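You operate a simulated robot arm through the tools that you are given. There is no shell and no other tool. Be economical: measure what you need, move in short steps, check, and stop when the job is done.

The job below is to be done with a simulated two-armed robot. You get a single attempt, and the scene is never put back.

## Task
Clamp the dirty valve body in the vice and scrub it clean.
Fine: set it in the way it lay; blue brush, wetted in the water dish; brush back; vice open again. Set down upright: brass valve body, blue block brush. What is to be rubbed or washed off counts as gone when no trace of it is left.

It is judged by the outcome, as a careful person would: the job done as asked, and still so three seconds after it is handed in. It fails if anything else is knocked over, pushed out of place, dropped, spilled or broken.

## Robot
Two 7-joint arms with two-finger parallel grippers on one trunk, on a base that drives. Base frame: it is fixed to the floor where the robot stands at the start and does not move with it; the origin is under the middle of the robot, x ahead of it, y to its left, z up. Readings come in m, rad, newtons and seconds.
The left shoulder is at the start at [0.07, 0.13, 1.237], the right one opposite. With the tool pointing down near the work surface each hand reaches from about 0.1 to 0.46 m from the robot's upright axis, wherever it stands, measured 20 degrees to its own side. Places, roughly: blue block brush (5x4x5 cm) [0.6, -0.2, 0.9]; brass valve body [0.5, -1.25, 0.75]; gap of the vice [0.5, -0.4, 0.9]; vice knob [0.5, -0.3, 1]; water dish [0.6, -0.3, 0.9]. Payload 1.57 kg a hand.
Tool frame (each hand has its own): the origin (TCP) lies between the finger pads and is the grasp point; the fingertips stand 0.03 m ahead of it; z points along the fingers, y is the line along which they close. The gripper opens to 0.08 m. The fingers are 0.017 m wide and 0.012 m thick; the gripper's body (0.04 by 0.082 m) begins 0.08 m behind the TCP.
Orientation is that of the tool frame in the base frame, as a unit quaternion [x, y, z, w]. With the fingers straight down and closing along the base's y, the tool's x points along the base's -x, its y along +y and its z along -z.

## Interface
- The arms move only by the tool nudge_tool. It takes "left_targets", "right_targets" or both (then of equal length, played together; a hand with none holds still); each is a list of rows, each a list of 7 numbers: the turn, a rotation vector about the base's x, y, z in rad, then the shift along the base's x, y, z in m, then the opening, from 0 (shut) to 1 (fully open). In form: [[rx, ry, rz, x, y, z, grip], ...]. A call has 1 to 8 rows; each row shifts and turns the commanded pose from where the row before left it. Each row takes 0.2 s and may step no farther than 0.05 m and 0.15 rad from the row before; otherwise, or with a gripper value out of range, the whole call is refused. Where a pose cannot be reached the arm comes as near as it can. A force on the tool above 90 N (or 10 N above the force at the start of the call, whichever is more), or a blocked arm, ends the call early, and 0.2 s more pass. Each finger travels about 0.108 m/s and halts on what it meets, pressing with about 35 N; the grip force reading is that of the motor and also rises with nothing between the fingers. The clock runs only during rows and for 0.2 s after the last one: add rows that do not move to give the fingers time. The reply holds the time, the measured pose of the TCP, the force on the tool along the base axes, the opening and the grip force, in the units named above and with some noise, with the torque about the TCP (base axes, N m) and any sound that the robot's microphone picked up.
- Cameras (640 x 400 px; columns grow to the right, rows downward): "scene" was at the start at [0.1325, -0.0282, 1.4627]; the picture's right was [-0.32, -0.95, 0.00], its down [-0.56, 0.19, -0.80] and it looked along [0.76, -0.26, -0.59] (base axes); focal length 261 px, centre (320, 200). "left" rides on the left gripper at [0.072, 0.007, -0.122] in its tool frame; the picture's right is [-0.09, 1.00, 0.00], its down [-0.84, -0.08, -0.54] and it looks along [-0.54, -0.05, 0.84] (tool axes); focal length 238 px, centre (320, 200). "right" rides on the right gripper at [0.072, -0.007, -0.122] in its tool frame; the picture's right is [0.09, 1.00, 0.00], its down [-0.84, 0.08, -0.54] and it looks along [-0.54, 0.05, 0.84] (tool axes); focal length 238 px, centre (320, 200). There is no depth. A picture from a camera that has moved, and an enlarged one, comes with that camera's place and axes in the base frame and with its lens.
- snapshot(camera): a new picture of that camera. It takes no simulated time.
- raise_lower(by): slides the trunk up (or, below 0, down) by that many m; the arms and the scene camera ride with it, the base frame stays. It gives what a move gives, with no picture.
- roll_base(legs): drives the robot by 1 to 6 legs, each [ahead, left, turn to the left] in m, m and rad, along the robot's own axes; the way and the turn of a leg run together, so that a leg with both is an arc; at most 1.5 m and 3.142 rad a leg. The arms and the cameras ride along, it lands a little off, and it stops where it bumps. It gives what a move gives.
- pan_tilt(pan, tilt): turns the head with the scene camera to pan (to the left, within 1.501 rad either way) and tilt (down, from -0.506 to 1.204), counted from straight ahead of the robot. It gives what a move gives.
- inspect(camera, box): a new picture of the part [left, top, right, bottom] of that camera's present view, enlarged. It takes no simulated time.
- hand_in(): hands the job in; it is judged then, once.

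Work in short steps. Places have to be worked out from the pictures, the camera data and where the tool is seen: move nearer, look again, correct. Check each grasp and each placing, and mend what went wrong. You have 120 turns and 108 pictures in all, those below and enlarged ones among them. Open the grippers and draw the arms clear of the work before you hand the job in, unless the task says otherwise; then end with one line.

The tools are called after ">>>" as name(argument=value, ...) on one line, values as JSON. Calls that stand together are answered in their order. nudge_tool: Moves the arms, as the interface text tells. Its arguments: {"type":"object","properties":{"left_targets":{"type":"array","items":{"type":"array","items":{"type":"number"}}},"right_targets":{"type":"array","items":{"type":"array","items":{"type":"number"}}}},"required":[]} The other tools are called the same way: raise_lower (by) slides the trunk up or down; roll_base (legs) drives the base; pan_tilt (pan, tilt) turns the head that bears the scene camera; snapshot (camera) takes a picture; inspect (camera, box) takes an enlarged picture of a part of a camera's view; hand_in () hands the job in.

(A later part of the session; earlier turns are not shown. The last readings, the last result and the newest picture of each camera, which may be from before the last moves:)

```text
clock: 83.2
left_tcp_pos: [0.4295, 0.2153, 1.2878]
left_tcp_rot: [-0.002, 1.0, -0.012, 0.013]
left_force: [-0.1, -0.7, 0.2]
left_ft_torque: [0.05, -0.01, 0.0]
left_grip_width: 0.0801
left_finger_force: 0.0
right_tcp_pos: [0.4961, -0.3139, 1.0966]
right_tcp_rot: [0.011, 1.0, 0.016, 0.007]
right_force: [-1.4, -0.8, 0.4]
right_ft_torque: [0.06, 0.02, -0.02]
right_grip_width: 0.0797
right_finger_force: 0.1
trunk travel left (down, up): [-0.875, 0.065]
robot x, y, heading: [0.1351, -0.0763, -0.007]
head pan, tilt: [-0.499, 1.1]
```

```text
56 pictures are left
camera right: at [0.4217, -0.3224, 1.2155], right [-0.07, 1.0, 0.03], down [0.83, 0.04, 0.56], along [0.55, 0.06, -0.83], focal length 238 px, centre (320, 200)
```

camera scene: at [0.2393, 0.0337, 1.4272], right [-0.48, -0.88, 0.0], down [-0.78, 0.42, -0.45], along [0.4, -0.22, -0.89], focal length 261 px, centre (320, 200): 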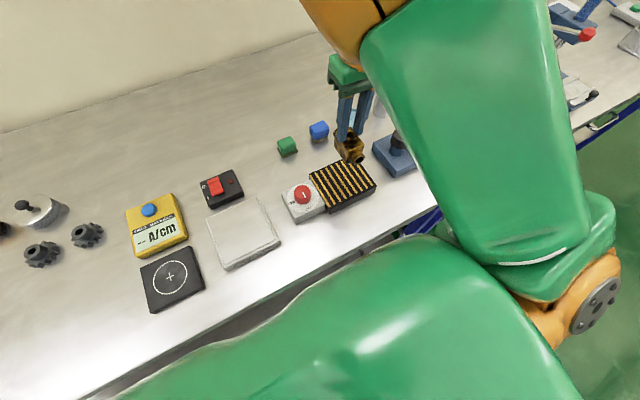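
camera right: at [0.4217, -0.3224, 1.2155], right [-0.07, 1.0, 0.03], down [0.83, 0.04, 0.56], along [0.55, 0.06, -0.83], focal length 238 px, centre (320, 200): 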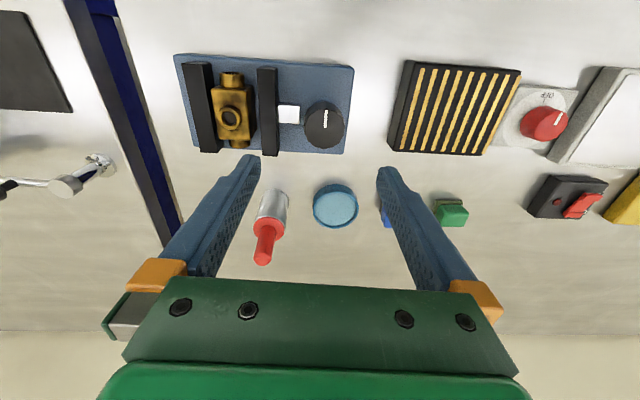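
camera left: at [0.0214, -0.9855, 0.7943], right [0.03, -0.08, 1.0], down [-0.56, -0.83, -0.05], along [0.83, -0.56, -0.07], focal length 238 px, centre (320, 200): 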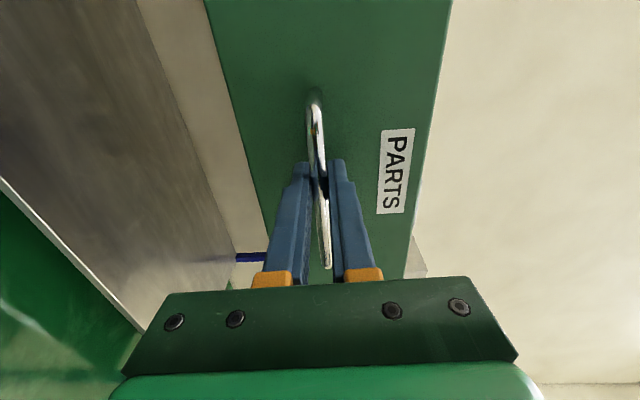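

Knob at about (0.487, -0.3066), top ≈0.98. Align, level the tool, and descend partway with fingers at ~58 mm.

>>> nudge_tool(right_targets=[[-0.012, 0.006, 0.01, -0.005, 0.004, 0, 0.75], [-0.012, 0.006, 0.01, -0.004, 0.003, 0, 0.75], [0, 0, 0, 0, 0, -0.03, 0.75], [0, 0, 0, 0, 0, -0.035, 0.75], [0, 0, 0, 0, 0, 0, 0.75]])

>>> snapshot(camera="right")

```text
clock: 84.4
left_tcp_pos: [0.4286, 0.2208, 1.286]
left_tcp_rot: [-0.001, 1.0, -0.014, 0.012]
left_force: [-0.3, 0.2, -0.6]
left_ft_torque: [-0.01, -0.03, 0.02]
left_grip_width: 0.08
left_finger_force: 0.0
right_tcp_pos: [0.4862, -0.3013, 1.0333]
right_tcp_rot: [0.001, 1.0, -0.001, 0.001]
right_force: [0.2, -0.1, 0.9]
right_ft_torque: [-0.02, 0.0, -0.01]
right_grip_width: 0.06
right_finger_force: 0.0
trunk travel left (down, up): [-0.875, 0.065]
robot x, y, heading: [0.133, -0.0759, -0.005]
head pan, tilt: [-0.499, 1.1]
```

```text
55 pictures are left
camera right: at [0.4147, -0.3082, 1.1532], right [-0.09, 1.0, 0.0], down [0.84, 0.08, 0.54], along [0.54, 0.05, -0.84], focal length 238 px, centre (320, 200)
```

right: 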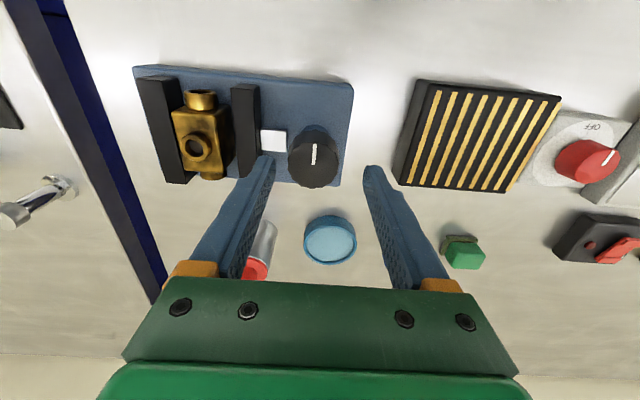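

Tool is level. Shift -5 mm in y, descend to TCP z≈0.988 and close on the knob.

>>> nudge_tool(right_targets=[[0, 0, 0, -0.002, -0.005, -0.01, 0.75], [0, 0, 0, 0, 0, -0.02, 0.75], [0, 0, 0, 0, 0, -0.015, 0.75], [0, 0, 0, 0, 0, 0, 0.4], [0, 0, 0, 0, 0, 0, 0.3], [0, 0, 0, 0, 0, 0, 0.3]])

>>> inspect(camera="right", box=[120, 40, 440, 240])

```text
clock: 85.8
left_tcp_pos: [0.4299, 0.2205, 1.2865]
left_tcp_rot: [-0.001, 1.0, -0.014, 0.012]
left_force: [-0.3, -1.7, 0.1]
left_ft_torque: [-0.01, 0.06, 0.03]
left_grip_width: 0.0803
left_finger_force: 0.1
right_tcp_pos: [0.4851, -0.3054, 0.987]
right_tcp_rot: [0.002, 1.0, 0.0, 0.0]
right_force: [2.1, -1.7, 0.6]
right_ft_torque: [-0.33, -0.44, -0.02]
right_grip_width: 0.0415
right_finger_force: 45.0
trunk travel left (down, up): [-0.875, 0.065]
robot x, y, heading: [0.1347, -0.0786, -0.007]
head pan, tilt: [-0.499, 1.1]
```

```text
2.00 times, centred on (280, 140) of right
camera zoom: at [0.4127, -0.3129, 1.1073], right [-0.09, 1.0, 0.0], down [0.84, 0.07, 0.54], along [0.54, 0.05, -0.84], focal length 477 px, centre (400, 320)
```

zoom: 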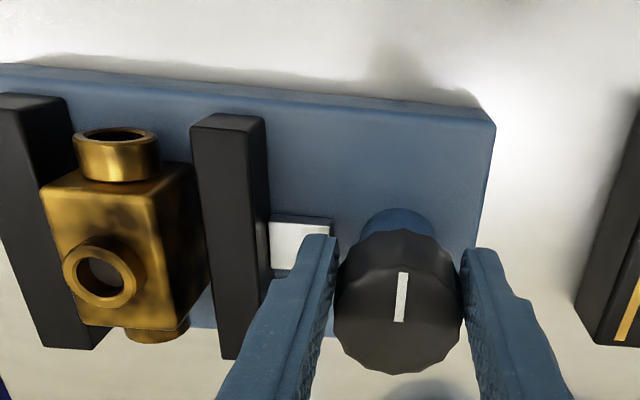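

Knob gripped (41.5 mm). Turn it clockwise (seen from above) by 0.56 rad first.

>>> nudge_tool(right_targets=[[0, 0, -0.14, 0, 0, 0, 0.3], [0, 0, -0.14, 0, 0, 0, 0.3], [0, 0, -0.14, 0, 0, 0, 0.3], [0, 0, -0.14, 0, 0, 0, 0.3]])

>>> snapshot(camera="right")

```text
clock: 86.8
left_tcp_pos: [0.4328, 0.2236, 1.2838]
left_tcp_rot: [-0.001, 1.0, -0.017, 0.01]
left_force: [0.0, -0.8, -0.6]
left_ft_torque: [0.05, 0.0, 0.02]
left_grip_width: 0.0799
left_finger_force: 0.0
right_tcp_pos: [0.4855, -0.3028, 0.9857]
right_tcp_rot: [0.277, 0.961, -0.001, 0.0]
right_force: [2.8, 8.4, -3.8]
right_ft_torque: [0.7, -0.27, 0.05]
right_grip_width: 0.0413
right_finger_force: 45.4
trunk travel left (down, up): [-0.875, 0.065]
robot x, y, heading: [0.1333, -0.0744, -0.007]
head pan, tilt: [-0.499, 1.1]
```

```text
53 pictures are left
camera right: at [0.4219, -0.2695, 1.1076], right [0.46, 0.89, 0.0], down [0.75, -0.38, 0.54], along [0.48, -0.25, -0.84], focal length 238 px, centre (320, 200)
```

right: 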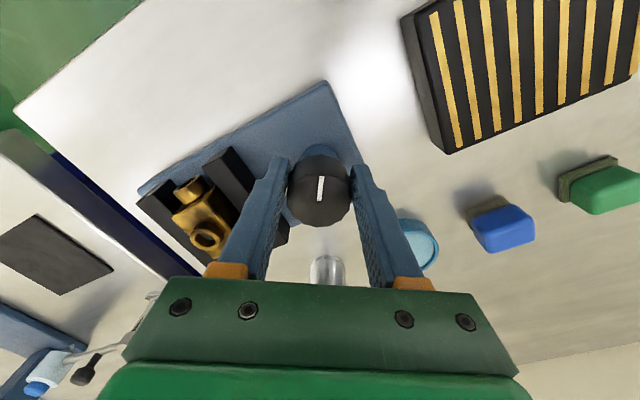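

The knob turned with the hand. Zoom to see the jaw gap.

>>> inspect(camera="right", box=[130, 120, 350, 260])

```text
2.86 times, centred on (240, 190) of right
camera zoom: at [0.4219, -0.2695, 1.1076], right [0.46, 0.89, 0.0], down [0.75, -0.38, 0.54], along [0.48, -0.25, -0.84], focal length 681 px, centre (549, 229)
```

zoom: 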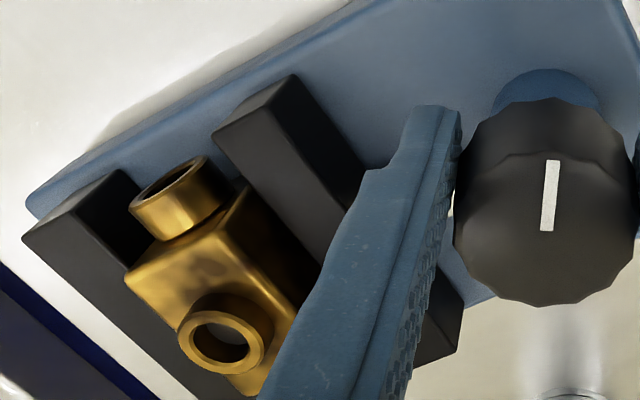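

The movable jaw advanced. Continue clockwise in smaller portions and watch torque.

>>> nudge_tool(right_targets=[[0, 0, -0.12, 0, 0, 0, 0.3], [0, 0, -0.12, 0, 0, 0, 0.3], [0, 0, 0, 0, 0, 0, 0.3]])

>>> inspect(camera="right", box=[130, 100, 370, 250])

```text
clock: 87.6
left_tcp_pos: [0.4325, 0.2259, 1.2837]
left_tcp_rot: [-0.001, 1.0, -0.017, 0.011]
left_force: [-0.4, -0.1, 0.8]
left_ft_torque: [-0.01, -0.03, 0.01]
left_grip_width: 0.0798
left_finger_force: 0.1
right_tcp_pos: [0.486, -0.3012, 0.986]
right_tcp_rot: [0.391, 0.92, -0.002, 0.001]
right_force: [8.5, 11.5, 8.2]
right_ft_torque: [1.24, 0.14, 0.11]
right_grip_width: 0.0414
right_finger_force: 45.4
trunk travel left (down, up): [-0.875, 0.065]
robot x, y, heading: [0.134, -0.0755, -0.003]
head pan, tilt: [-0.499, 1.1]
```

```text
2.67 times, centred on (250, 175) of right
camera zoom: at [0.4325, -0.2532, 1.1072], right [0.65, 0.76, 0.0], down [0.64, -0.55, 0.55], along [0.41, -0.36, -0.84], focal length 636 px, centre (507, 267)
```

zoom: 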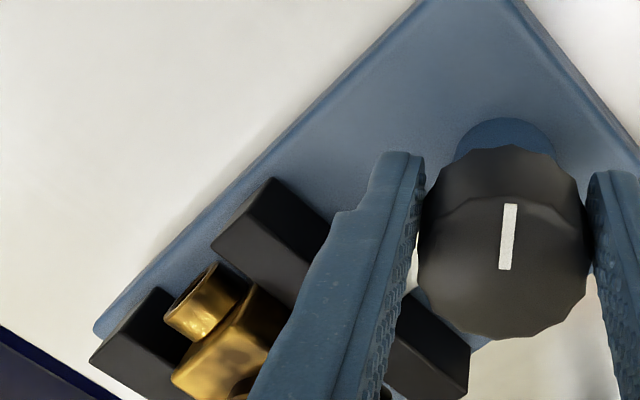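

Jaw is now near the body. Another -0.24 rad, checking torque for clamping.

>>> nudge_tool(right_targets=[[0, 0, -0.12, 0, 0, 0, 0.3], [0, 0, -0.12, 0, -0.002, 0, 0.3], [0, 0, 0, 0, 0, 0, 0.3]])

>>> inspect(camera="right", box=[130, 120, 370, 270])

```text
clock: 88.4
left_tcp_pos: [0.439, 0.2288, 1.281]
left_tcp_rot: [-0.001, 1.0, -0.018, 0.008]
left_force: [-0.2, 0.0, -0.4]
left_ft_torque: [0.05, -0.03, 0.0]
left_grip_width: 0.08
left_finger_force: 0.1
right_tcp_pos: [0.4811, -0.3113, 0.978]
right_tcp_rot: [0.497, 0.868, -0.001, 0.0]
right_force: [37.9, 24.4, 9.8]
right_ft_torque: [1.18, -0.67, 0.01]
right_grip_width: 0.0642
right_finger_force: 23.0
right hand out of reach, approached as far as the arm can: row 2
trunk travel left (down, up): [-0.875, 0.065]
robot x, y, heading: [0.1312, -0.0828, -0.003]
head pan, tilt: [-0.499, 1.1]
```

```text
2.67 times, centred on (250, 195) of right
camera zoom: at [0.4395, -0.2526, 1.0988], right [0.81, 0.58, 0.0], down [0.49, -0.68, 0.54], along [0.32, -0.44, -0.84], focal length 636 px, centre (507, 213)
```

zoom: 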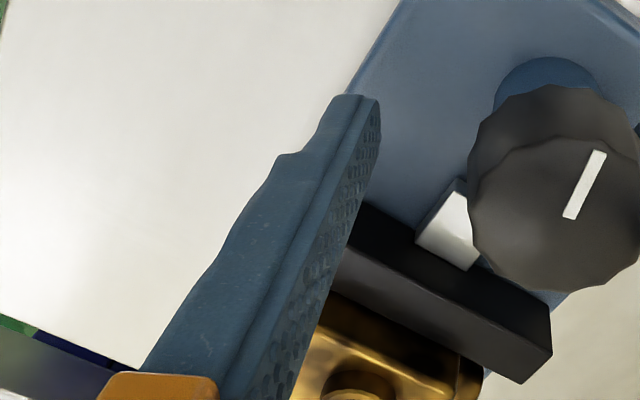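

The knob resisted and the fingers slipped, which suggests it's clamped (arm also near its limit). I'll open fully, rise straight up, and inspect.

>>> nudge_tool(right_targets=[[0, 0, 0, 0, 0, 0, 1], [0, 0, 0, 0, 0, 0, 1], [0, 0, 0, 0, 0, 0.02, 1], [0, 0, 0, 0, 0, 0.04, 1], [0, 0, 0, 0, 0, 0.03, 1]])

>>> snapshot(camera="right")

```text
clock: 89.6
left_tcp_pos: [0.4176, 0.2166, 1.29]
left_tcp_rot: [0.001, 1.0, -0.013, 0.019]
left_force: [-0.5, -1.1, -0.2]
left_ft_torque: [0.04, -0.11, -0.01]
left_grip_width: 0.08
left_finger_force: 0.1
right_tcp_pos: [0.4433, -0.3506, 1.059]
right_tcp_rot: [0.499, 0.867, 0.004, 0.004]
right_force: [-1.4, -0.3, 0.0]
right_ft_torque: [0.04, -0.07, 0.01]
right_grip_width: 0.08
right_finger_force: 0.0
right hand out of reach, approached as far as the arm can: row 3, 4, 5
trunk travel left (down, up): [-0.875, 0.065]
robot x, y, heading: [0.1329, -0.0755, -0.012]
head pan, tilt: [-0.499, 1.1]
```

```text
49 pictures are left
camera right: at [0.3999, -0.2918, 1.1808], right [0.82, 0.58, 0.01], down [0.48, -0.69, 0.55], along [0.32, -0.44, -0.84], focal length 238 px, centre (320, 200)
```

right: 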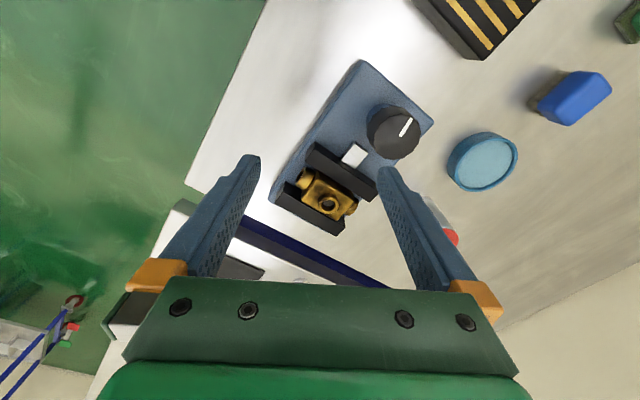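

The hand cleared everything. Zoom on the vice to check the clamping.

>>> inspect(camera="right", box=[250, 90, 410, 240])

```text
2.67 times, centred on (330, 165) of right
camera zoom: at [0.3999, -0.2918, 1.1808], right [0.82, 0.58, 0.01], down [0.48, -0.69, 0.55], along [0.32, -0.44, -0.84], focal length 636 px, centre (293, 293)
```

zoom: 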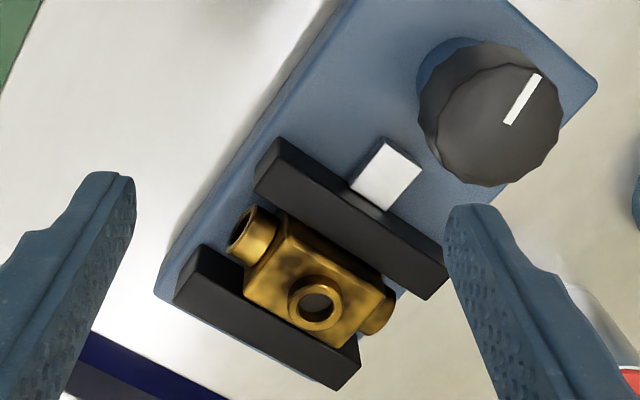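

Gap measures ≈37 mm vs body 33.4 mm, so the knob likely slipped back a little. I'll swing the hand's yaw back (to about +0.3) over the knob and re-tighten within a comfortable range.

>>> nudge_tool(right_targets=[[0, 0, 0.14, 0.006, 0.006, 0.005, 1], [0, 0, 0.14, 0.006, 0.006, 0.0, 1], [0, 0, 0.14, 0.006, 0.006, 0, 1], [0, 0, 0.14, 0.006, 0.006, 0, 1], [0, 0, 0.14, 0.006, 0.006, 0, 1], [0, 0, 0.14, 0.006, 0.006, 0, 1], [0, 0, 0.14, 0.005, 0.006, 0, 1], [0, 0, 0.07, 0, 0.002, 0, 1]])

>>> nudge_tool(right_targets=[[0, 0, 0.14, 0, 0, 0, 0.8], [0, 0, 0.14, 0, 0, 0, 0.8], [0, 0, 0, 0, 0, 0, 0.8]])

>>> snapshot(camera="right")

```text
clock: 91.4
left_tcp_pos: [0.4298, 0.2209, 1.2863]
left_tcp_rot: [-0.001, 1.0, -0.015, 0.012]
left_force: [-0.1, -0.5, -0.4]
left_ft_torque: [0.0, 0.02, 0.02]
left_grip_width: 0.0803
left_finger_force: 0.1
right_tcp_pos: [0.4948, -0.2998, 1.0631]
right_tcp_rot: [-0.004, 1.0, 0.002, -0.001]
right_force: [0.1, 0.1, 0.6]
right_ft_torque: [0.01, -0.03, 0.03]
right_grip_width: 0.0799
right_finger_force: 0.1
trunk travel left (down, up): [-0.875, 0.065]
robot x, y, heading: [0.1345, -0.0761, -0.007]
head pan, tilt: [-0.499, 1.1]
```

```text
clock: 92.2
left_tcp_pos: [0.4294, 0.221, 1.2861]
left_tcp_rot: [0.0, 1.0, -0.015, 0.012]
left_force: [-0.4, -0.2, -0.5]
left_ft_torque: [0.0, 0.03, -0.03]
left_grip_width: 0.0801
left_finger_force: 0.1
right_tcp_pos: [0.4954, -0.2992, 1.0633]
right_tcp_rot: [-0.142, 0.99, 0.002, 0.003]
right_force: [0.9, -0.3, -0.3]
right_ft_torque: [0.0, -0.02, 0.0]
right_grip_width: 0.064
right_finger_force: 0.0
trunk travel left (down, up): [-0.875, 0.065]
robot x, y, heading: [0.1327, -0.0742, -0.007]
head pan, tilt: [-0.499, 1.1]
```

```text
47 pictures are left
camera right: at [0.4283, -0.327, 1.1842], right [-0.37, 0.93, 0.01], down [0.78, 0.31, 0.55], along [0.51, 0.2, -0.84], focal length 238 px, centre (320, 200)
```

right: 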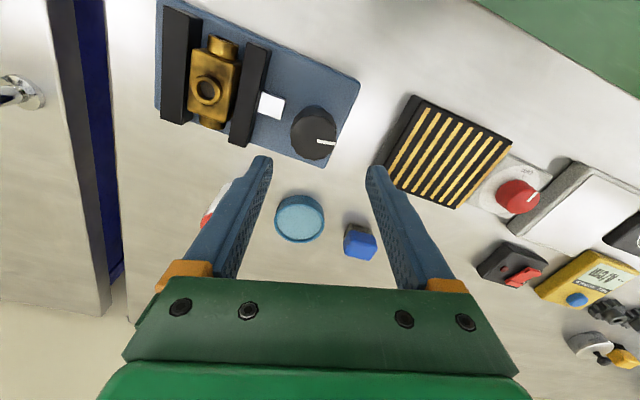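

The knob mark now points toward +y, so it turned about 1.3–1.5 rad in total. Zoom in on the jaws from here.

>>> inspect(camera="right", box=[140, 0, 380, 180])

```text
2.22 times, centred on (260, 90) of right
camera zoom: at [0.4283, -0.327, 1.1842], right [-0.37, 0.93, 0.01], down [0.78, 0.31, 0.55], along [0.51, 0.2, -0.84], focal length 530 px, centre (453, 444)
```

zoom: 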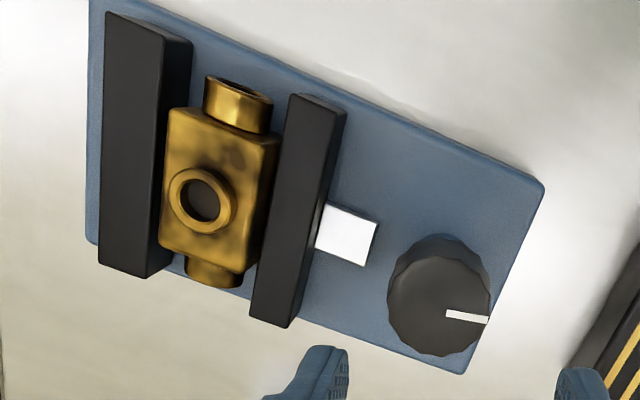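

More careful measurement: the jaw gap is ≈46 mm (from 51), i.e. ~4 mm per rad, so ~3.3 rad more is needed. I'll ratchet: yaw to +0.85, grip, and turn back clockwise.

>>> nudge_tool(right_targets=[[0, 0, 0.14, -0.003, -0.003, 0, 0.75], [0, 0, 0.14, -0.003, -0.003, 0, 0.75], [0, 0, 0.14, -0.002, -0.001, 0, 0.75], [0, 0, 0.14, 0, 0, 0, 0.75], [0, 0, 0, 0, 0, 0, 0.75]])

>>> inspect(camera="right", box=[180, 50, 500, 250])

```text
clock: 93.4
left_tcp_pos: [0.429, 0.2224, 1.286]
left_tcp_rot: [-0.001, 1.0, -0.014, 0.012]
left_force: [-0.1, 0.7, 0.5]
left_ft_torque: [0.01, 0.0, 0.02]
left_grip_width: 0.0801
left_finger_force: 0.0
right_tcp_pos: [0.4868, -0.3083, 1.0632]
right_tcp_rot: [-0.409, 0.912, 0.002, 0.001]
right_force: [0.2, -0.5, -0.2]
right_ft_torque: [0.0, -0.03, 0.05]
right_grip_width: 0.0601
right_finger_force: 0.1
trunk travel left (down, up): [-0.875, 0.065]
robot x, y, heading: [0.1344, -0.0751, -0.007]
head pan, tilt: [-0.499, 1.1]
```

```text
2.00 times, centred on (340, 150) of right
camera zoom: at [0.4441, -0.367, 1.1832], right [-0.8, 0.59, 0.0], down [0.5, 0.67, 0.55], along [0.32, 0.44, -0.84], focal length 477 px, centre (280, 300)
```

zoom: 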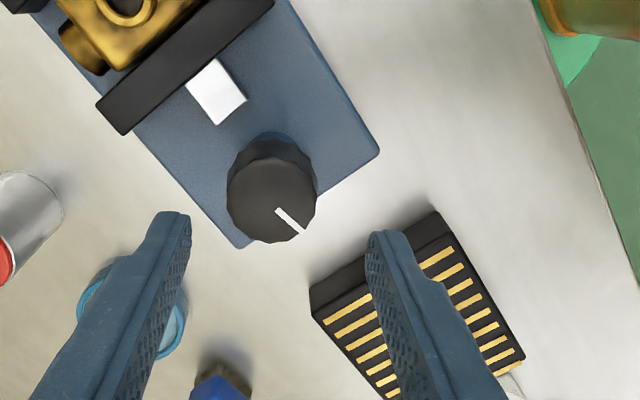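

Aligned. Descend, grip and turn clockwise.

>>> nudge_tool(right_targets=[[0, 0, 0, 0.002, 0.002, -0.025, 0.75], [0, 0, 0, 0, 0, -0.03, 0.75], [0, 0, 0, 0, 0, -0.02, 0.75], [0, 0, 0, 0, 0, 0, 0.4], [0, 0, 0, 0, 0, 0, 0.2], [0, 0, 0, 0, 0, 0, 0.2]])

>>> nudge_tool(right_targets=[[0, 0, -0.14, 0, 0, 0, 0.2], [0, 0, -0.14, 0, 0, 0, 0.2], [0, 0, -0.14, 0, 0, 0, 0.2], [0, 0, -0.14, 0, 0, 0, 0.2], [0, 0, -0.14, 0, 0, 0, 0.2], [0, 0, -0.14, 0, 0, 0, 0.2]])

>>> nudge_tool(right_targets=[[0, 0, -0.14, 0, 0, 0, 0.2], [0, 0, -0.14, 0, 0, 0, 0.2], [0, 0, -0.14, 0, 0, 0, 0.2], [0, 0, -0.14, 0, 0, 0, 0.2], [0, 0, -0.1, 0, 0, 0, 0.2]])

>>> inspect(camera="right", box=[120, 80, 440, 280])

```text
clock: 94.8
left_tcp_pos: [0.4304, 0.22, 1.2854]
left_tcp_rot: [-0.001, 1.0, -0.014, 0.012]
left_force: [-0.2, -0.1, 0.2]
left_ft_torque: [0.04, 0.04, -0.01]
left_grip_width: 0.0799
left_finger_force: 0.1
right_tcp_pos: [0.4931, -0.3049, 0.9892]
right_tcp_rot: [-0.411, 0.912, 0.0, 0.0]
right_force: [5.3, -4.2, 7.1]
right_ft_torque: [-0.55, -0.36, -0.01]
right_grip_width: 0.0414
right_finger_force: 44.9
trunk travel left (down, up): [-0.875, 0.065]
robot x, y, heading: [0.1319, -0.0806, -0.006]
head pan, tilt: [-0.499, 1.1]
```

```text
clock: 96.2
left_tcp_pos: [0.4321, 0.2194, 1.2858]
left_tcp_rot: [0.0, 1.0, -0.014, 0.012]
left_force: [-0.6, -0.2, -0.5]
left_ft_torque: [0.01, 0.01, 0.04]
left_grip_width: 0.0802
left_finger_force: 0.1
right_tcp_pos: [0.4922, -0.3064, 0.9877]
right_tcp_rot: [-0.002, 1.0, -0.001, 0.003]
right_force: [19.5, -14.0, 38.3]
right_ft_torque: [-0.57, -0.69, 0.02]
right_grip_width: 0.0415
right_finger_force: 45.5
trunk travel left (down, up): [-0.875, 0.065]
robot x, y, heading: [0.1337, -0.078, -0.007]
head pan, tilt: [-0.499, 1.1]
```

```text
clock: 97.4
left_tcp_pos: [0.4322, 0.2192, 1.2859]
left_tcp_rot: [-0.001, 1.0, -0.014, 0.012]
left_force: [-0.4, 0.4, -1.0]
left_ft_torque: [-0.04, 0.02, 0.04]
left_grip_width: 0.0799
left_finger_force: 0.0
right_tcp_pos: [0.491, -0.3066, 0.9879]
right_tcp_rot: [0.323, 0.946, -0.001, 0.001]
right_force: [19.1, -13.5, 32.1]
right_ft_torque: [-0.31, -0.4, -0.02]
right_grip_width: 0.0414
right_finger_force: 45.1
trunk travel left (down, up): [-0.875, 0.065]
robot x, y, heading: [0.1324, -0.0804, -0.01]
head pan, tilt: [-0.499, 1.1]
```

```text
2.00 times, centred on (280, 180) of right
camera zoom: at [0.4311, -0.2677, 1.1089], right [0.53, 0.85, 0.0], down [0.71, -0.45, 0.54], along [0.46, -0.29, -0.84], focal length 477 px, centre (400, 240)
```

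zoom: 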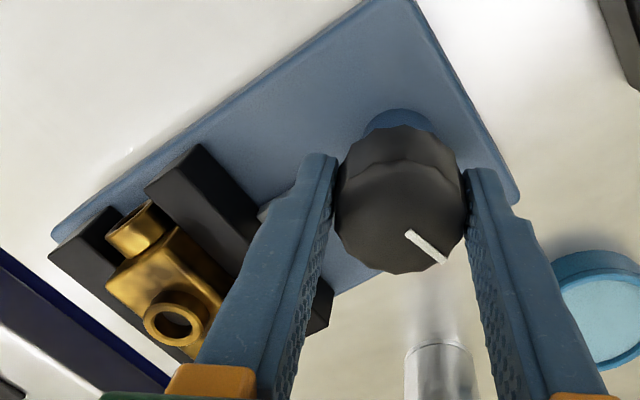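

Turned 1.5 rad cleanly. Ratchet in place: open, swing back +1.5 rad, re-grip.

>>> nudge_tool(right_targets=[[0, 0, 0, 0, 0, 0, 0.9], [0, 0, 0, 0, 0, 0.002, 0.9], [0, 0, 0.14, 0, 0, 0, 0.9], [0, 0, 0.14, 0, 0, 0, 0.9], [0, 0, 0.14, 0, 0, 0, 0.9], [0, 0, 0.14, 0, 0, 0, 0.9], [0, 0, 0.14, 0, 0, 0, 0.9], [0, 0, 0.14, 0, 0, 0, 0.9]])

>>> nudge_tool(right_targets=[[0, 0, 0.14, 0, 0, 0, 0.9], [0, 0, 0.14, 0, 0, 0, 0.9], [0, 0, 0.14, 0, 0, 0, 0.9], [0, 0, 0.14, 0, 0, 0, 0.9], [0, 0, 0.1, 0, 0, 0, 0.9], [0, 0, 0, 0, 0, 0, 0.4], [0, 0, 0, 0, 0, 0, 0.2], [0, 0, 0, 0, 0, 0, 0.2]])

>>> nudge_tool(right_targets=[[0, 0, -0.14, 0, 0, 0, 0.2], [0, 0, -0.14, 0, 0, 0, 0.2], [0, 0, -0.14, 0, 0, 0, 0.2], [0, 0, -0.14, 0, 0, 0, 0.2]])

>>> inspect(camera="right", box=[80, 0, 400, 200])

```text
clock: 99.2
left_tcp_pos: [0.4297, 0.2199, 1.2866]
left_tcp_rot: [-0.001, 1.0, -0.014, 0.012]
left_force: [0.7, -0.2, 1.0]
left_ft_torque: [0.0, 0.02, -0.01]
left_grip_width: 0.0801
left_finger_force: 0.0
right_tcp_pos: [0.4898, -0.3042, 0.9911]
right_tcp_rot: [-0.094, 0.996, 0.001, 0.001]
right_force: [0.1, 0.2, 0.2]
right_ft_torque: [-0.01, -0.04, 0.0]
right_grip_width: 0.072
right_finger_force: 0.0
trunk travel left (down, up): [-0.875, 0.065]
robot x, y, heading: [0.1337, -0.0777, -0.009]
head pan, tilt: [-0.499, 1.1]
```

```text
clock: 101.0
left_tcp_pos: [0.4316, 0.2194, 1.285]
left_tcp_rot: [0.0, 1.0, -0.014, 0.011]
left_force: [-0.6, 0.2, -0.1]
left_ft_torque: [-0.02, 0.0, 0.02]
left_grip_width: 0.0801
left_finger_force: 0.0
right_tcp_pos: [0.4926, -0.3059, 0.9903]
right_tcp_rot: [-0.411, 0.912, 0.0, 0.001]
right_force: [9.4, -7.5, 8.8]
right_ft_torque: [-0.24, -0.56, 0.04]
right_grip_width: 0.041
right_finger_force: 44.8
trunk travel left (down, up): [-0.875, 0.065]
robot x, y, heading: [0.1336, -0.081, -0.009]
head pan, tilt: [-0.499, 1.1]
```

```text
clock: 102.0
left_tcp_pos: [0.4319, 0.2188, 1.2855]
left_tcp_rot: [0.0, 1.0, -0.013, 0.011]
left_force: [0.8, -0.1, -0.4]
left_ft_torque: [-0.03, 0.02, -0.01]
left_grip_width: 0.0799
left_finger_force: 0.1
right_tcp_pos: [0.4927, -0.3058, 0.9899]
right_tcp_rot: [-0.141, 0.99, 0.0, 0.002]
right_force: [16.2, -12.4, 29.1]
right_ft_torque: [-0.63, -0.14, 0.51]
right_grip_width: 0.0407
right_finger_force: 45.7
trunk travel left (down, up): [-0.875, 0.065]
robot x, y, heading: [0.1313, -0.0766, -0.009]
head pan, tilt: [-0.499, 1.1]
```

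```text
2.00 times, centred on (240, 100) of right
camera zoom: at [0.4249, -0.333, 1.1113], right [-0.37, 0.93, 0.0], down [0.78, 0.31, 0.54], along [0.51, 0.2, -0.84], focal length 477 px, centre (480, 400)
```

zoom: 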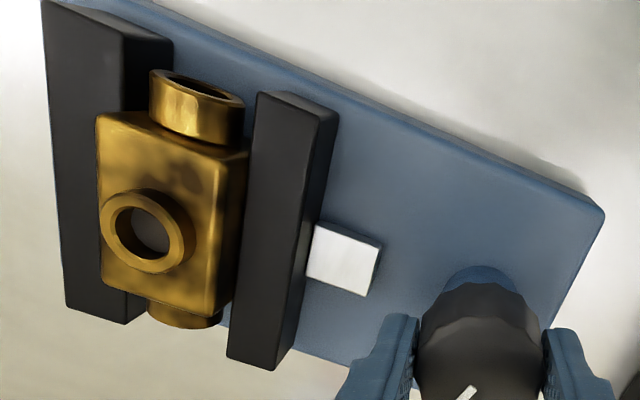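

Resistance (0.5 N·m) begins and the gap is ≈36 mm. Continue in small steps until firmly tight.

>>> nudge_tool(right_targets=[[0, 0, -0.12, 0, 0, 0, 0.0], [0, 0, -0.12, 0, 0, 0, 0.0], [0, 0, 0, 0, 0, 0, 0.0]])

>>> inspect(camera="right", box=[100, 20, 420, 220])

```text
clock: 102.8
left_tcp_pos: [0.4311, 0.2197, 1.2848]
left_tcp_rot: [-0.001, 1.0, -0.014, 0.012]
left_force: [0.5, -0.4, 0.0]
left_ft_torque: [-0.02, 0.0, -0.02]
left_grip_width: 0.08
left_finger_force: 0.0
right_tcp_pos: [0.4911, -0.3055, 0.9906]
right_tcp_rot: [-0.023, 1.0, 0.0, 0.002]
right_force: [20.9, -13.0, 41.6]
right_ft_torque: [-0.46, -0.75, 0.8]
right_grip_width: 0.0409
right_finger_force: 44.6
trunk travel left (down, up): [-0.875, 0.065]
robot x, y, heading: [0.136, -0.0731, -0.009]
head pan, tilt: [-0.499, 1.1]
```

```text
2.00 times, centred on (260, 120) of right
camera zoom: at [0.4202, -0.3161, 1.111], right [-0.14, 0.99, 0.0], down [0.83, 0.12, 0.55], along [0.54, 0.07, -0.84], focal length 477 px, centre (440, 360)
```

zoom: 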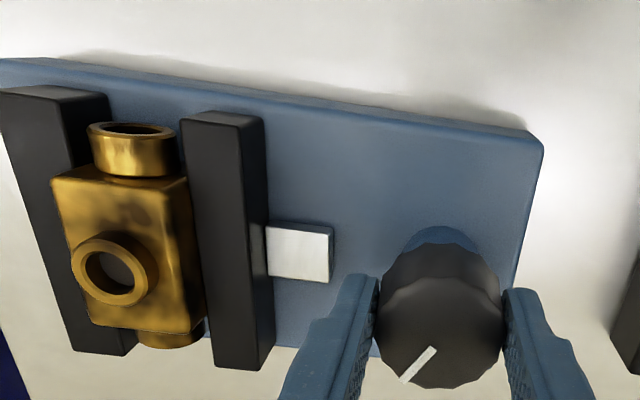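

Torque rising (0.8 N·m). A bit more to make sure.

>>> nudge_tool(right_targets=[[0, 0, -0.12, 0, 0, 0, 0.0], [0, 0, -0.12, 0, 0, 0, 0.0], [0, 0, 0, 0, 0, 0, 0.0]])

>>> inspect(camera="right", box=[100, 40, 420, 240])

```text
clock: 103.6
left_tcp_pos: [0.4306, 0.2191, 1.2855]
left_tcp_rot: [0.001, 1.0, -0.014, 0.012]
left_force: [-0.4, 0.2, 0.1]
left_ft_torque: [0.0, 0.01, -0.02]
left_grip_width: 0.0801
left_finger_force: 0.2
right_tcp_pos: [0.4882, -0.3052, 0.9875]
right_tcp_rot: [0.097, 0.995, 0.003, -0.004]
right_force: [-7.9, -1.2, -21.6]
right_ft_torque: [0.07, -0.04, 0.6]
right_grip_width: 0.0406
right_finger_force: 45.1
trunk travel left (down, up): [-0.875, 0.065]
robot x, y, heading: [0.1322, -0.0762, -0.006]
head pan, tilt: [-0.499, 1.1]
```

```text
2.00 times, centred on (260, 140) of right
camera zoom: at [0.4172, -0.2993, 1.1093], right [0.1, 0.99, 0.01], down [0.84, -0.09, 0.53], along [0.53, -0.05, -0.84], focal length 477 px, centre (440, 320)
```

zoom: 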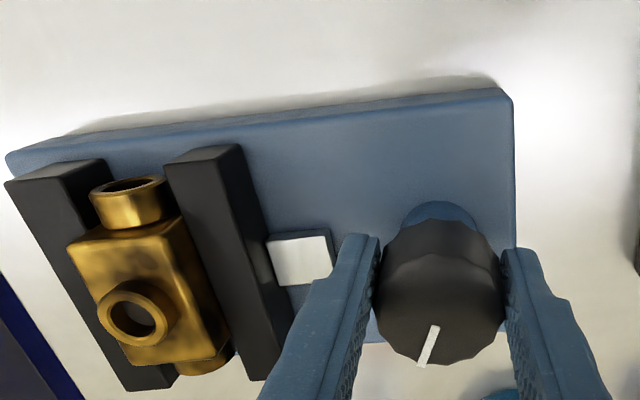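

The knob stopped turning while the tool slipped, so the valve is clamped (knob mark now ~200° clockwise of its start). I'll release and rise, and use the left camera to check the clearance of the base to the table.

>>> nudge_tool(right_targets=[[0, 0, 0, 0, 0, 0, 0.9], [0, 0, 0, 0, 0, 0, 0.9], [0, 0, 0, 0, 0, 0.03, 1], [0, 0, 0.1, 0, 0, 0.04, 1], [0, 0, 0.1, 0, 0, 0.02, 1]])

>>> snapshot(camera="left")

>>> snapshot(camera="right")

```text
clock: 104.8
left_tcp_pos: [0.4296, 0.2226, 1.2839]
left_tcp_rot: [-0.002, 1.0, -0.014, 0.012]
left_force: [0.0, -0.2, -0.6]
left_ft_torque: [-0.04, -0.03, 0.01]
left_grip_width: 0.0799
left_finger_force: 0.1
right_tcp_pos: [0.4902, -0.3042, 1.0806]
right_tcp_rot: [0.002, 1.0, 0.004, -0.003]
right_force: [0.5, 0.3, 0.1]
right_ft_torque: [0.01, 0.02, -0.01]
right_grip_width: 0.0801
right_finger_force: 0.0
trunk travel left (down, up): [-0.875, 0.065]
robot x, y, heading: [0.1338, -0.08, -0.01]
head pan, tilt: [-0.499, 1.1]
```

```text
40 pictures are left
camera left: at [0.3545, 0.2313, 1.4056], right [0.09, 1.0, -0.03], down [0.82, -0.06, 0.56], along [0.56, -0.07, -0.82], focal length 238 px, centre (320, 200)
```

left: 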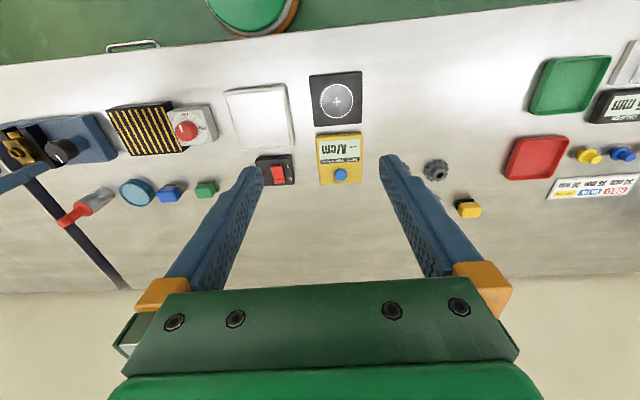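

```text
39 pictures are left
camera right: at [0.4187, -0.3122, 1.2024], right [-0.09, 1.0, 0.01], down [0.84, 0.07, 0.54], along [0.53, 0.06, -0.84], focal length 238 px, centre (320, 200)
```

right: 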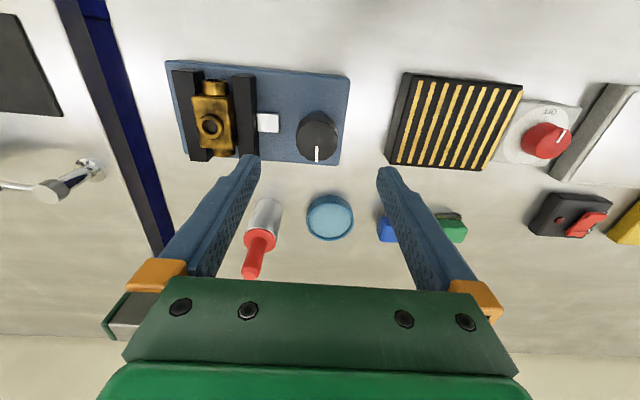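

Valve is clamped; the knob's mark points to +x (so ≈π turned from its starting -x). The brush is at ≈(0.634, -0.184) and the dish at ≈(0.639, -0.277), both too far, so I'll inch the base forward 8 cm and left 12 cm.

>>> roll_base(legs=[[0, 0.12, 0], [0.04, 0, 0], [0.04, 0, 0]])

>>> nudge_tool(right_targets=[[0, 0, 0, 0.03, 0, -0.02, 1], [0, 0, 0, 0.03, 0, -0.02, 1], [0, 0, 0, 0, 0, 0, 1]])

>>> snapshot(camera="right")

```text
clock: 106.9
left_tcp_pos: [0.4796, 0.3431, 1.2846]
left_tcp_rot: [-0.002, 1.0, -0.015, 0.012]
left_force: [-0.3, 0.1, 0.5]
left_ft_torque: [0.0, -0.04, 0.02]
left_grip_width: 0.0802
left_finger_force: 0.0
right_tcp_pos: [0.541, -0.1821, 1.082]
right_tcp_rot: [0.004, 1.0, 0.01, 0.0]
right_force: [0.6, 0.5, -0.5]
right_ft_torque: [0.02, 0.01, 0.0]
right_grip_width: 0.0798
right_finger_force: 0.0
trunk travel left (down, up): [-0.875, 0.065]
robot x, y, heading: [0.1824, 0.0415, -0.003]
head pan, tilt: [-0.499, 1.1]
stopped in leg 3: the robot was blocked; the commanded pose is now the measured one
```

```text
clock: 107.7
left_tcp_pos: [0.4768, 0.341, 1.2859]
left_tcp_rot: [-0.001, 1.0, -0.015, 0.013]
left_force: [0.2, -0.2, 0.5]
left_ft_torque: [-0.01, -0.03, 0.04]
left_grip_width: 0.0799
left_finger_force: 0.0
right_tcp_pos: [0.6008, -0.1832, 1.0408]
right_tcp_rot: [0.003, 1.0, 0.007, 0.001]
right_force: [-0.8, 0.3, -0.5]
right_ft_torque: [0.02, 0.01, -0.03]
right_grip_width: 0.08
right_finger_force: 0.1
trunk travel left (down, up): [-0.875, 0.065]
robot x, y, heading: [0.182, 0.0401, -0.004]
head pan, tilt: [-0.499, 1.1]
```

```text
38 pictures are left
camera right: at [0.5287, -0.1925, 1.1628], right [-0.09, 1.0, 0.02], down [0.84, 0.06, 0.55], along [0.54, 0.06, -0.84], focal length 238 px, centre (320, 200)
```

right: 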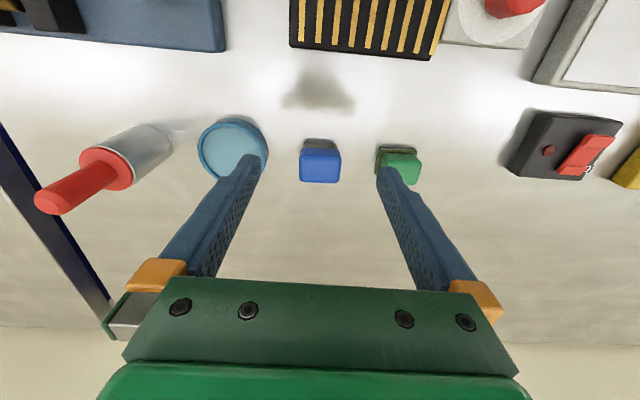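

The base touched lightly at x≈0.182 (nothing disturbed). The hand reaches here. Brush top at (0.638, -0.179); I'll move over it and descend partway.

>>> nudge_tool(right_targets=[[0, 0, 0, 0.018, 0.002, -0.01, 0.85], [0, 0, 0, 0.018, 0.002, -0.02, 0.85], [0, 0, 0, 0, 0, -0.03, 0.85], [0, 0, 0, 0, 0, 0, 0.85]])

>>> snapshot(camera="right")

```text
clock: 108.7
left_tcp_pos: [0.4767, 0.3419, 1.2848]
left_tcp_rot: [-0.001, 1.0, -0.015, 0.014]
left_force: [-0.8, 0.5, 0.2]
left_ft_torque: [-0.02, 0.01, -0.01]
left_grip_width: 0.08
left_finger_force: 0.1
right_tcp_pos: [0.6351, -0.1808, 0.9831]
right_tcp_rot: [0.004, 1.0, 0.008, 0.001]
right_force: [-0.1, -0.5, -1.0]
right_ft_torque: [-0.01, -0.03, -0.02]
right_grip_width: 0.0682
right_finger_force: 0.1
trunk travel left (down, up): [-0.875, 0.065]
robot x, y, heading: [0.1823, 0.0426, -0.002]
head pan, tilt: [-0.499, 1.1]
```

```text
37 pictures are left
camera right: at [0.5634, -0.1896, 1.1037], right [-0.09, 1.0, 0.02], down [0.84, 0.06, 0.54], along [0.54, 0.06, -0.84], focal length 238 px, centre (320, 200)
```

right: 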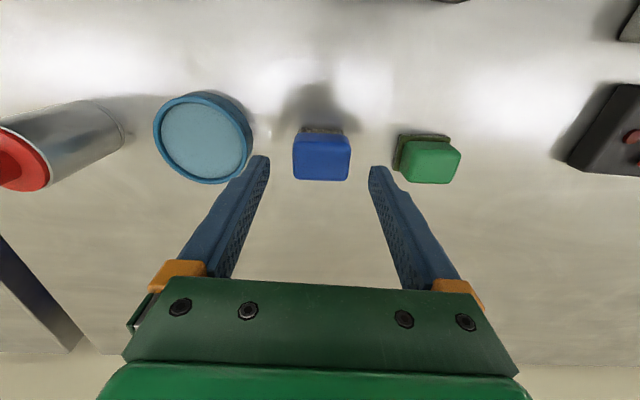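

Centred on the brush (block ≈48 mm wide in y). Descend to TCP z≈0.922 and close.

>>> nudge_tool(right_targets=[[0, 0, 0, 0.003, 0.001, -0.025, 0.85], [0, 0, 0, 0, 0, -0.025, 0.85], [0, 0, 0, 0, 0, -0.011, 0.85], [0, 0, 0, 0, 0, 0, 0.6], [0, 0, 0, 0, 0, 0, 0.4], [0, 0, 0, 0, 0, 0, 0.4]])

>>> snapshot(camera="right")

```text
clock: 110.1
left_tcp_pos: [0.4716, 0.3402, 1.289]
left_tcp_rot: [-0.001, 1.0, -0.014, 0.016]
left_force: [-0.2, -0.1, -0.6]
left_ft_torque: [-0.01, -0.01, -0.02]
left_grip_width: 0.08
left_finger_force: 0.0
right_tcp_pos: [0.6391, -0.1828, 0.9295]
right_tcp_rot: [0.003, 1.0, 0.002, 0.013]
right_force: [25.9, -31.3, 76.4]
right_ft_torque: [-3.01, -0.2, 1.43]
right_grip_width: 0.0573
right_finger_force: 14.4
trunk travel left (down, up): [-0.875, 0.065]
robot x, y, heading: [0.1811, 0.0394, -0.002]
head pan, tilt: [-0.499, 1.1]
```

```text
36 pictures are left
camera right: at [0.5638, -0.189, 1.049], right [-0.09, 1.0, 0.0], down [0.82, 0.07, 0.56], along [0.56, 0.05, -0.83], focal length 238 px, centre (320, 200)
```

right: 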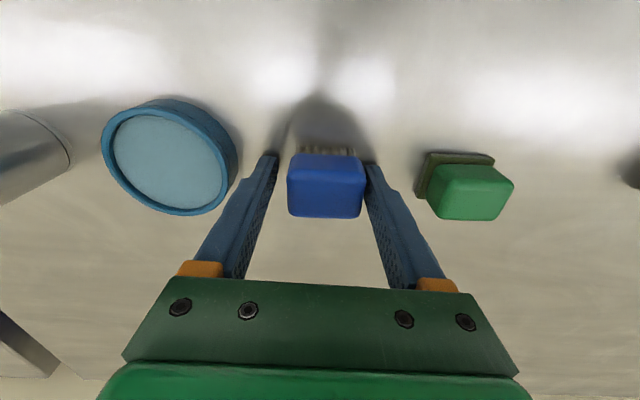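

The fingertips touched the tabletop (so it's at ≈0.90, brush top ≈0.95). Open slightly, raise to TCP ≈0.943, then close.

>>> nudge_tool(right_targets=[[0, 0, 0, 0, 0, 0.01, 0.75], [0, 0, 0, 0, 0, 0.011, 0.75], [0, 0, 0, 0, 0, 0, 0.75], [0, 0, 0, 0, 0, 0, 0.5], [0, 0, 0, 0, 0, 0, 0.4], [0, 0, 0, 0, 0, 0, 0.4]])

>>> snapshot(camera="right")

```text
clock: 111.5
left_tcp_pos: [0.4769, 0.3421, 1.2856]
left_tcp_rot: [-0.001, 1.0, -0.015, 0.012]
left_force: [-0.1, 0.8, -0.1]
left_ft_torque: [-0.03, 0.0, -0.05]
left_grip_width: 0.0797
left_finger_force: 0.1
right_tcp_pos: [0.6389, -0.1769, 0.9433]
right_tcp_rot: [0.004, 1.0, 0.008, 0.0]
right_force: [-0.3, 0.0, -0.6]
right_ft_torque: [-0.03, 0.0, 0.0]
right_grip_width: 0.0431
right_finger_force: 35.3
trunk travel left (down, up): [-0.875, 0.065]
robot x, y, heading: [0.1817, 0.046, -0.004]
head pan, tilt: [-0.499, 1.1]
```

```text
35 pictures are left
camera right: at [0.5673, -0.1849, 1.0637], right [-0.09, 1.0, 0.02], down [0.84, 0.06, 0.54], along [0.54, 0.06, -0.84], focal length 238 px, centre (320, 200)
```

right: 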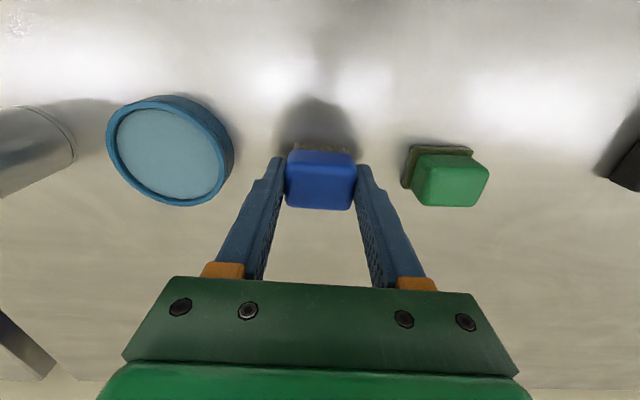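

Brush gripped (43 mm); its home is TCP ≈(0.639, -0.178, 0.943). Dish centre ≈(0.631, -0.274). I'll lift 7 cm, back the base off 1 cm and move right ≈0.09 m.

>>> nudge_tool(right_targets=[[0, 0, 0, 0, 0, 0.02, 0.3], [0, 0, 0, 0, 0, 0.025, 0.3], [0, 0, 0, 0, 0, 0.025, 0.3], [0, 0, 0, 0, 0, 0, 0.3]])

>>> roll_base(legs=[[-0.01, 0, 0], [0, -0.093, 0]])

>>> snapshot(camera="right")

```text
clock: 112.5
left_tcp_pos: [0.4771, 0.3416, 1.2863]
left_tcp_rot: [-0.001, 1.0, -0.015, 0.012]
left_force: [0.0, -0.6, 0.6]
left_ft_torque: [-0.03, 0.01, 0.0]
left_grip_width: 0.0801
left_finger_force: 0.0
right_tcp_pos: [0.639, -0.1809, 1.0116]
right_tcp_rot: [0.002, 1.0, 0.009, 0.0]
right_force: [0.6, 0.7, -1.0]
right_ft_torque: [0.02, 0.01, -0.02]
right_grip_width: 0.0433
right_finger_force: 35.6
trunk travel left (down, up): [-0.875, 0.065]
robot x, y, heading: [0.1819, 0.0426, -0.007]
head pan, tilt: [-0.499, 1.1]
```

```text
clock: 114.0
left_tcp_pos: [0.4688, 0.255, 1.2844]
left_tcp_rot: [-0.001, 1.0, -0.019, 0.012]
left_force: [-0.2, 0.6, -0.3]
left_ft_torque: [-0.06, 0.01, 0.03]
left_grip_width: 0.0799
left_finger_force: 0.0
right_tcp_pos: [0.6281, -0.269, 1.013]
right_tcp_rot: [0.004, 1.0, 0.005, 0.0]
right_force: [-0.1, -0.1, -0.2]
right_ft_torque: [-0.06, 0.02, -0.02]
right_grip_width: 0.0429
right_finger_force: 34.7
trunk travel left (down, up): [-0.875, 0.065]
robot x, y, heading: [0.1738, -0.0511, -0.003]
head pan, tilt: [-0.499, 1.1]
```

```text
34 pictures are left
camera right: at [0.5561, -0.276, 1.1342], right [-0.08, 1.0, 0.01], down [0.84, 0.07, 0.54], along [0.54, 0.05, -0.84], focal length 238 px, centre (320, 200)
```

right: 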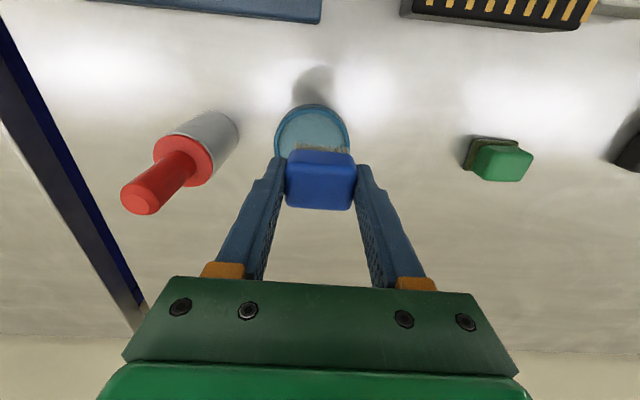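

Dish centre ≈(0.630, -0.2765), ~69 mm outer. Fine-align (-7 mm y, +2 mm x) and lower to just above it.

>>> nudge_tool(right_targets=[[0, 0, 0, 0.002, -0.007, -0.01, 0.3], [0, 0, 0, 0, 0, -0.025, 0.3], [0, 0, 0, 0, 0, 0, 0.3]])

>>> inspect(camera="right", box=[200, 60, 440, 210])

```text
clock: 114.8
left_tcp_pos: [0.4672, 0.2485, 1.2849]
left_tcp_rot: [-0.001, 1.0, -0.015, 0.012]
left_force: [0.1, -0.1, -0.2]
left_ft_torque: [0.0, -0.01, 0.01]
left_grip_width: 0.0799
left_finger_force: 0.0
right_tcp_pos: [0.6304, -0.2812, 0.9763]
right_tcp_rot: [0.003, 1.0, 0.008, 0.001]
right_force: [-0.4, 0.2, -0.9]
right_ft_torque: [0.03, -0.01, 0.01]
right_grip_width: 0.043
right_finger_force: 35.0
trunk travel left (down, up): [-0.875, 0.065]
robot x, y, heading: [0.1722, -0.0457, -0.006]
head pan, tilt: [-0.499, 1.1]
```

```text
2.67 times, centred on (320, 135) of right
camera zoom: at [0.558, -0.2905, 1.0972], right [-0.08, 1.0, 0.02], down [0.84, 0.06, 0.54], along [0.54, 0.06, -0.84], focal length 636 px, centre (320, 373)
```

zoom: 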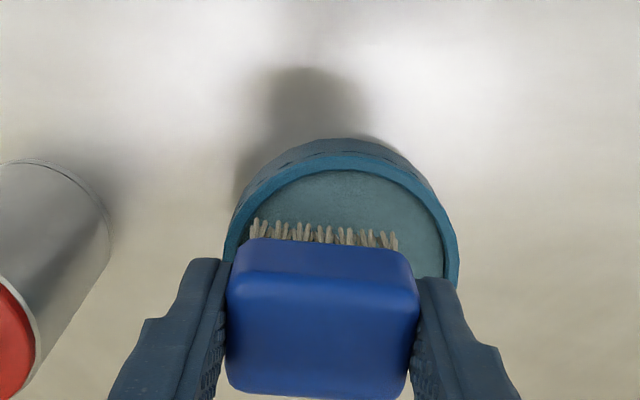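

Shift +6 mm y, +3 mm x, and lower into the water in small steps.

>>> nudge_tool(right_targets=[[0, 0, 0, 0.003, 0.006, 0, 0.3], [0, 0, 0, 0, 0, -0.012, 0.3], [0, 0, 0, 0, 0, -0.01, 0.3], [0, 0, 0, 0, 0, 0, 0.3]])

>>> inspect(camera="right", box=[200, 60, 440, 210])

```text
clock: 115.8
left_tcp_pos: [0.4625, 0.2513, 1.2867]
left_tcp_rot: [0.0, 1.0, -0.017, 0.015]
left_force: [-0.2, 0.0, -0.2]
left_ft_torque: [0.0, -0.01, 0.03]
left_grip_width: 0.0801
left_finger_force: 0.1
right_tcp_pos: [0.6289, -0.2721, 0.9591]
right_tcp_rot: [0.003, 1.0, 0.006, 0.005]
right_force: [6.2, -2.5, 34.3]
right_ft_torque: [-0.44, -0.05, 0.02]
right_grip_width: 0.0436
right_finger_force: 35.2
trunk travel left (down, up): [-0.875, 0.065]
robot x, y, heading: [0.1677, -0.0493, -0.005]
head pan, tilt: [-0.499, 1.1]
```

```text
2.67 times, centred on (320, 135) of right
camera zoom: at [0.5562, -0.2804, 1.0795], right [-0.08, 1.0, 0.01], down [0.83, 0.06, 0.55], along [0.55, 0.06, -0.83], focal length 636 px, centre (320, 373)
```

zoom: 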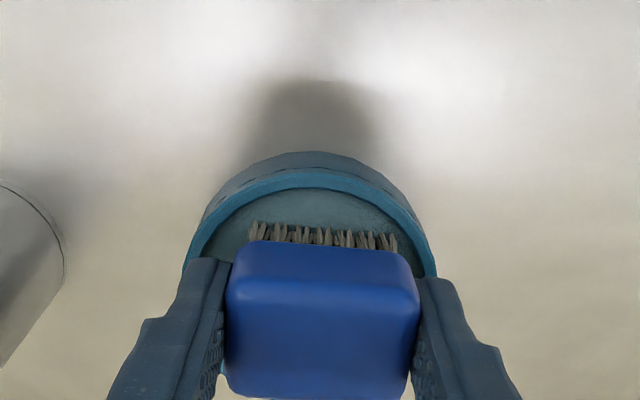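

The bristles have turned darker: they're wet, with light contact. Lift straight up and check the dish stayed put.

>>> nudge_tool(right_targets=[[0, 0, 0, 0, 0, 0.005, 0.3], [0, 0, 0, 0, 0, 0.015, 0.3], [0, 0, 0, 0, 0, 0.03, 0.3], [0, 0, 0, 0, 0, 0.03, 0.3], [0, 0, 0, -0.03, 0, 0.015, 0.3], [0, 0, 0, -0.03, 0, 0, 0.3], [0, 0, 0, 0, 0, 0, 0.3]])

>>> snapshot(camera="right")

```text
clock: 117.4
left_tcp_pos: [0.4682, 0.2478, 1.2859]
left_tcp_rot: [0.0, 1.0, -0.014, 0.012]
left_force: [-0.5, 0.7, -0.1]
left_ft_torque: [-0.02, 0.01, -0.01]
left_grip_width: 0.08
left_finger_force: 0.0
right_tcp_pos: [0.5822, -0.2832, 1.0467]
right_tcp_rot: [0.003, 1.0, 0.009, 0.0]
right_force: [-0.1, 0.0, -1.1]
right_ft_torque: [-0.04, -0.03, -0.01]
right_grip_width: 0.0432
right_finger_force: 34.7
right hand out of reach, approached as far as the arm can: row 5, 6
trunk travel left (down, up): [-0.875, 0.065]
robot x, y, heading: [0.1754, -0.0467, -0.011]
head pan, tilt: [-0.499, 1.1]
```

```text
31 pictures are left
camera right: at [0.5111, -0.2927, 1.1672], right [-0.09, 1.0, 0.02], down [0.84, 0.06, 0.54], along [0.54, 0.06, -0.84], focal length 238 px, centre (320, 200)
```

right: 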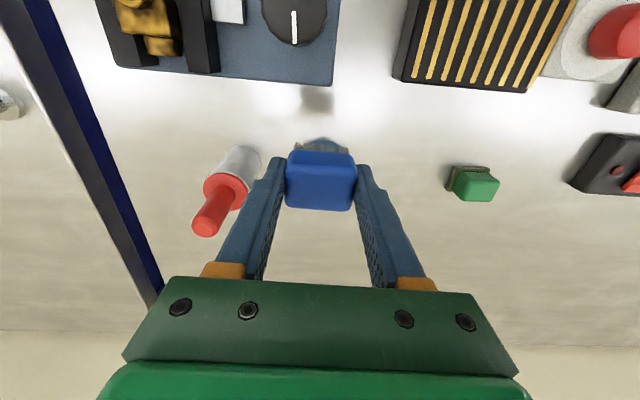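

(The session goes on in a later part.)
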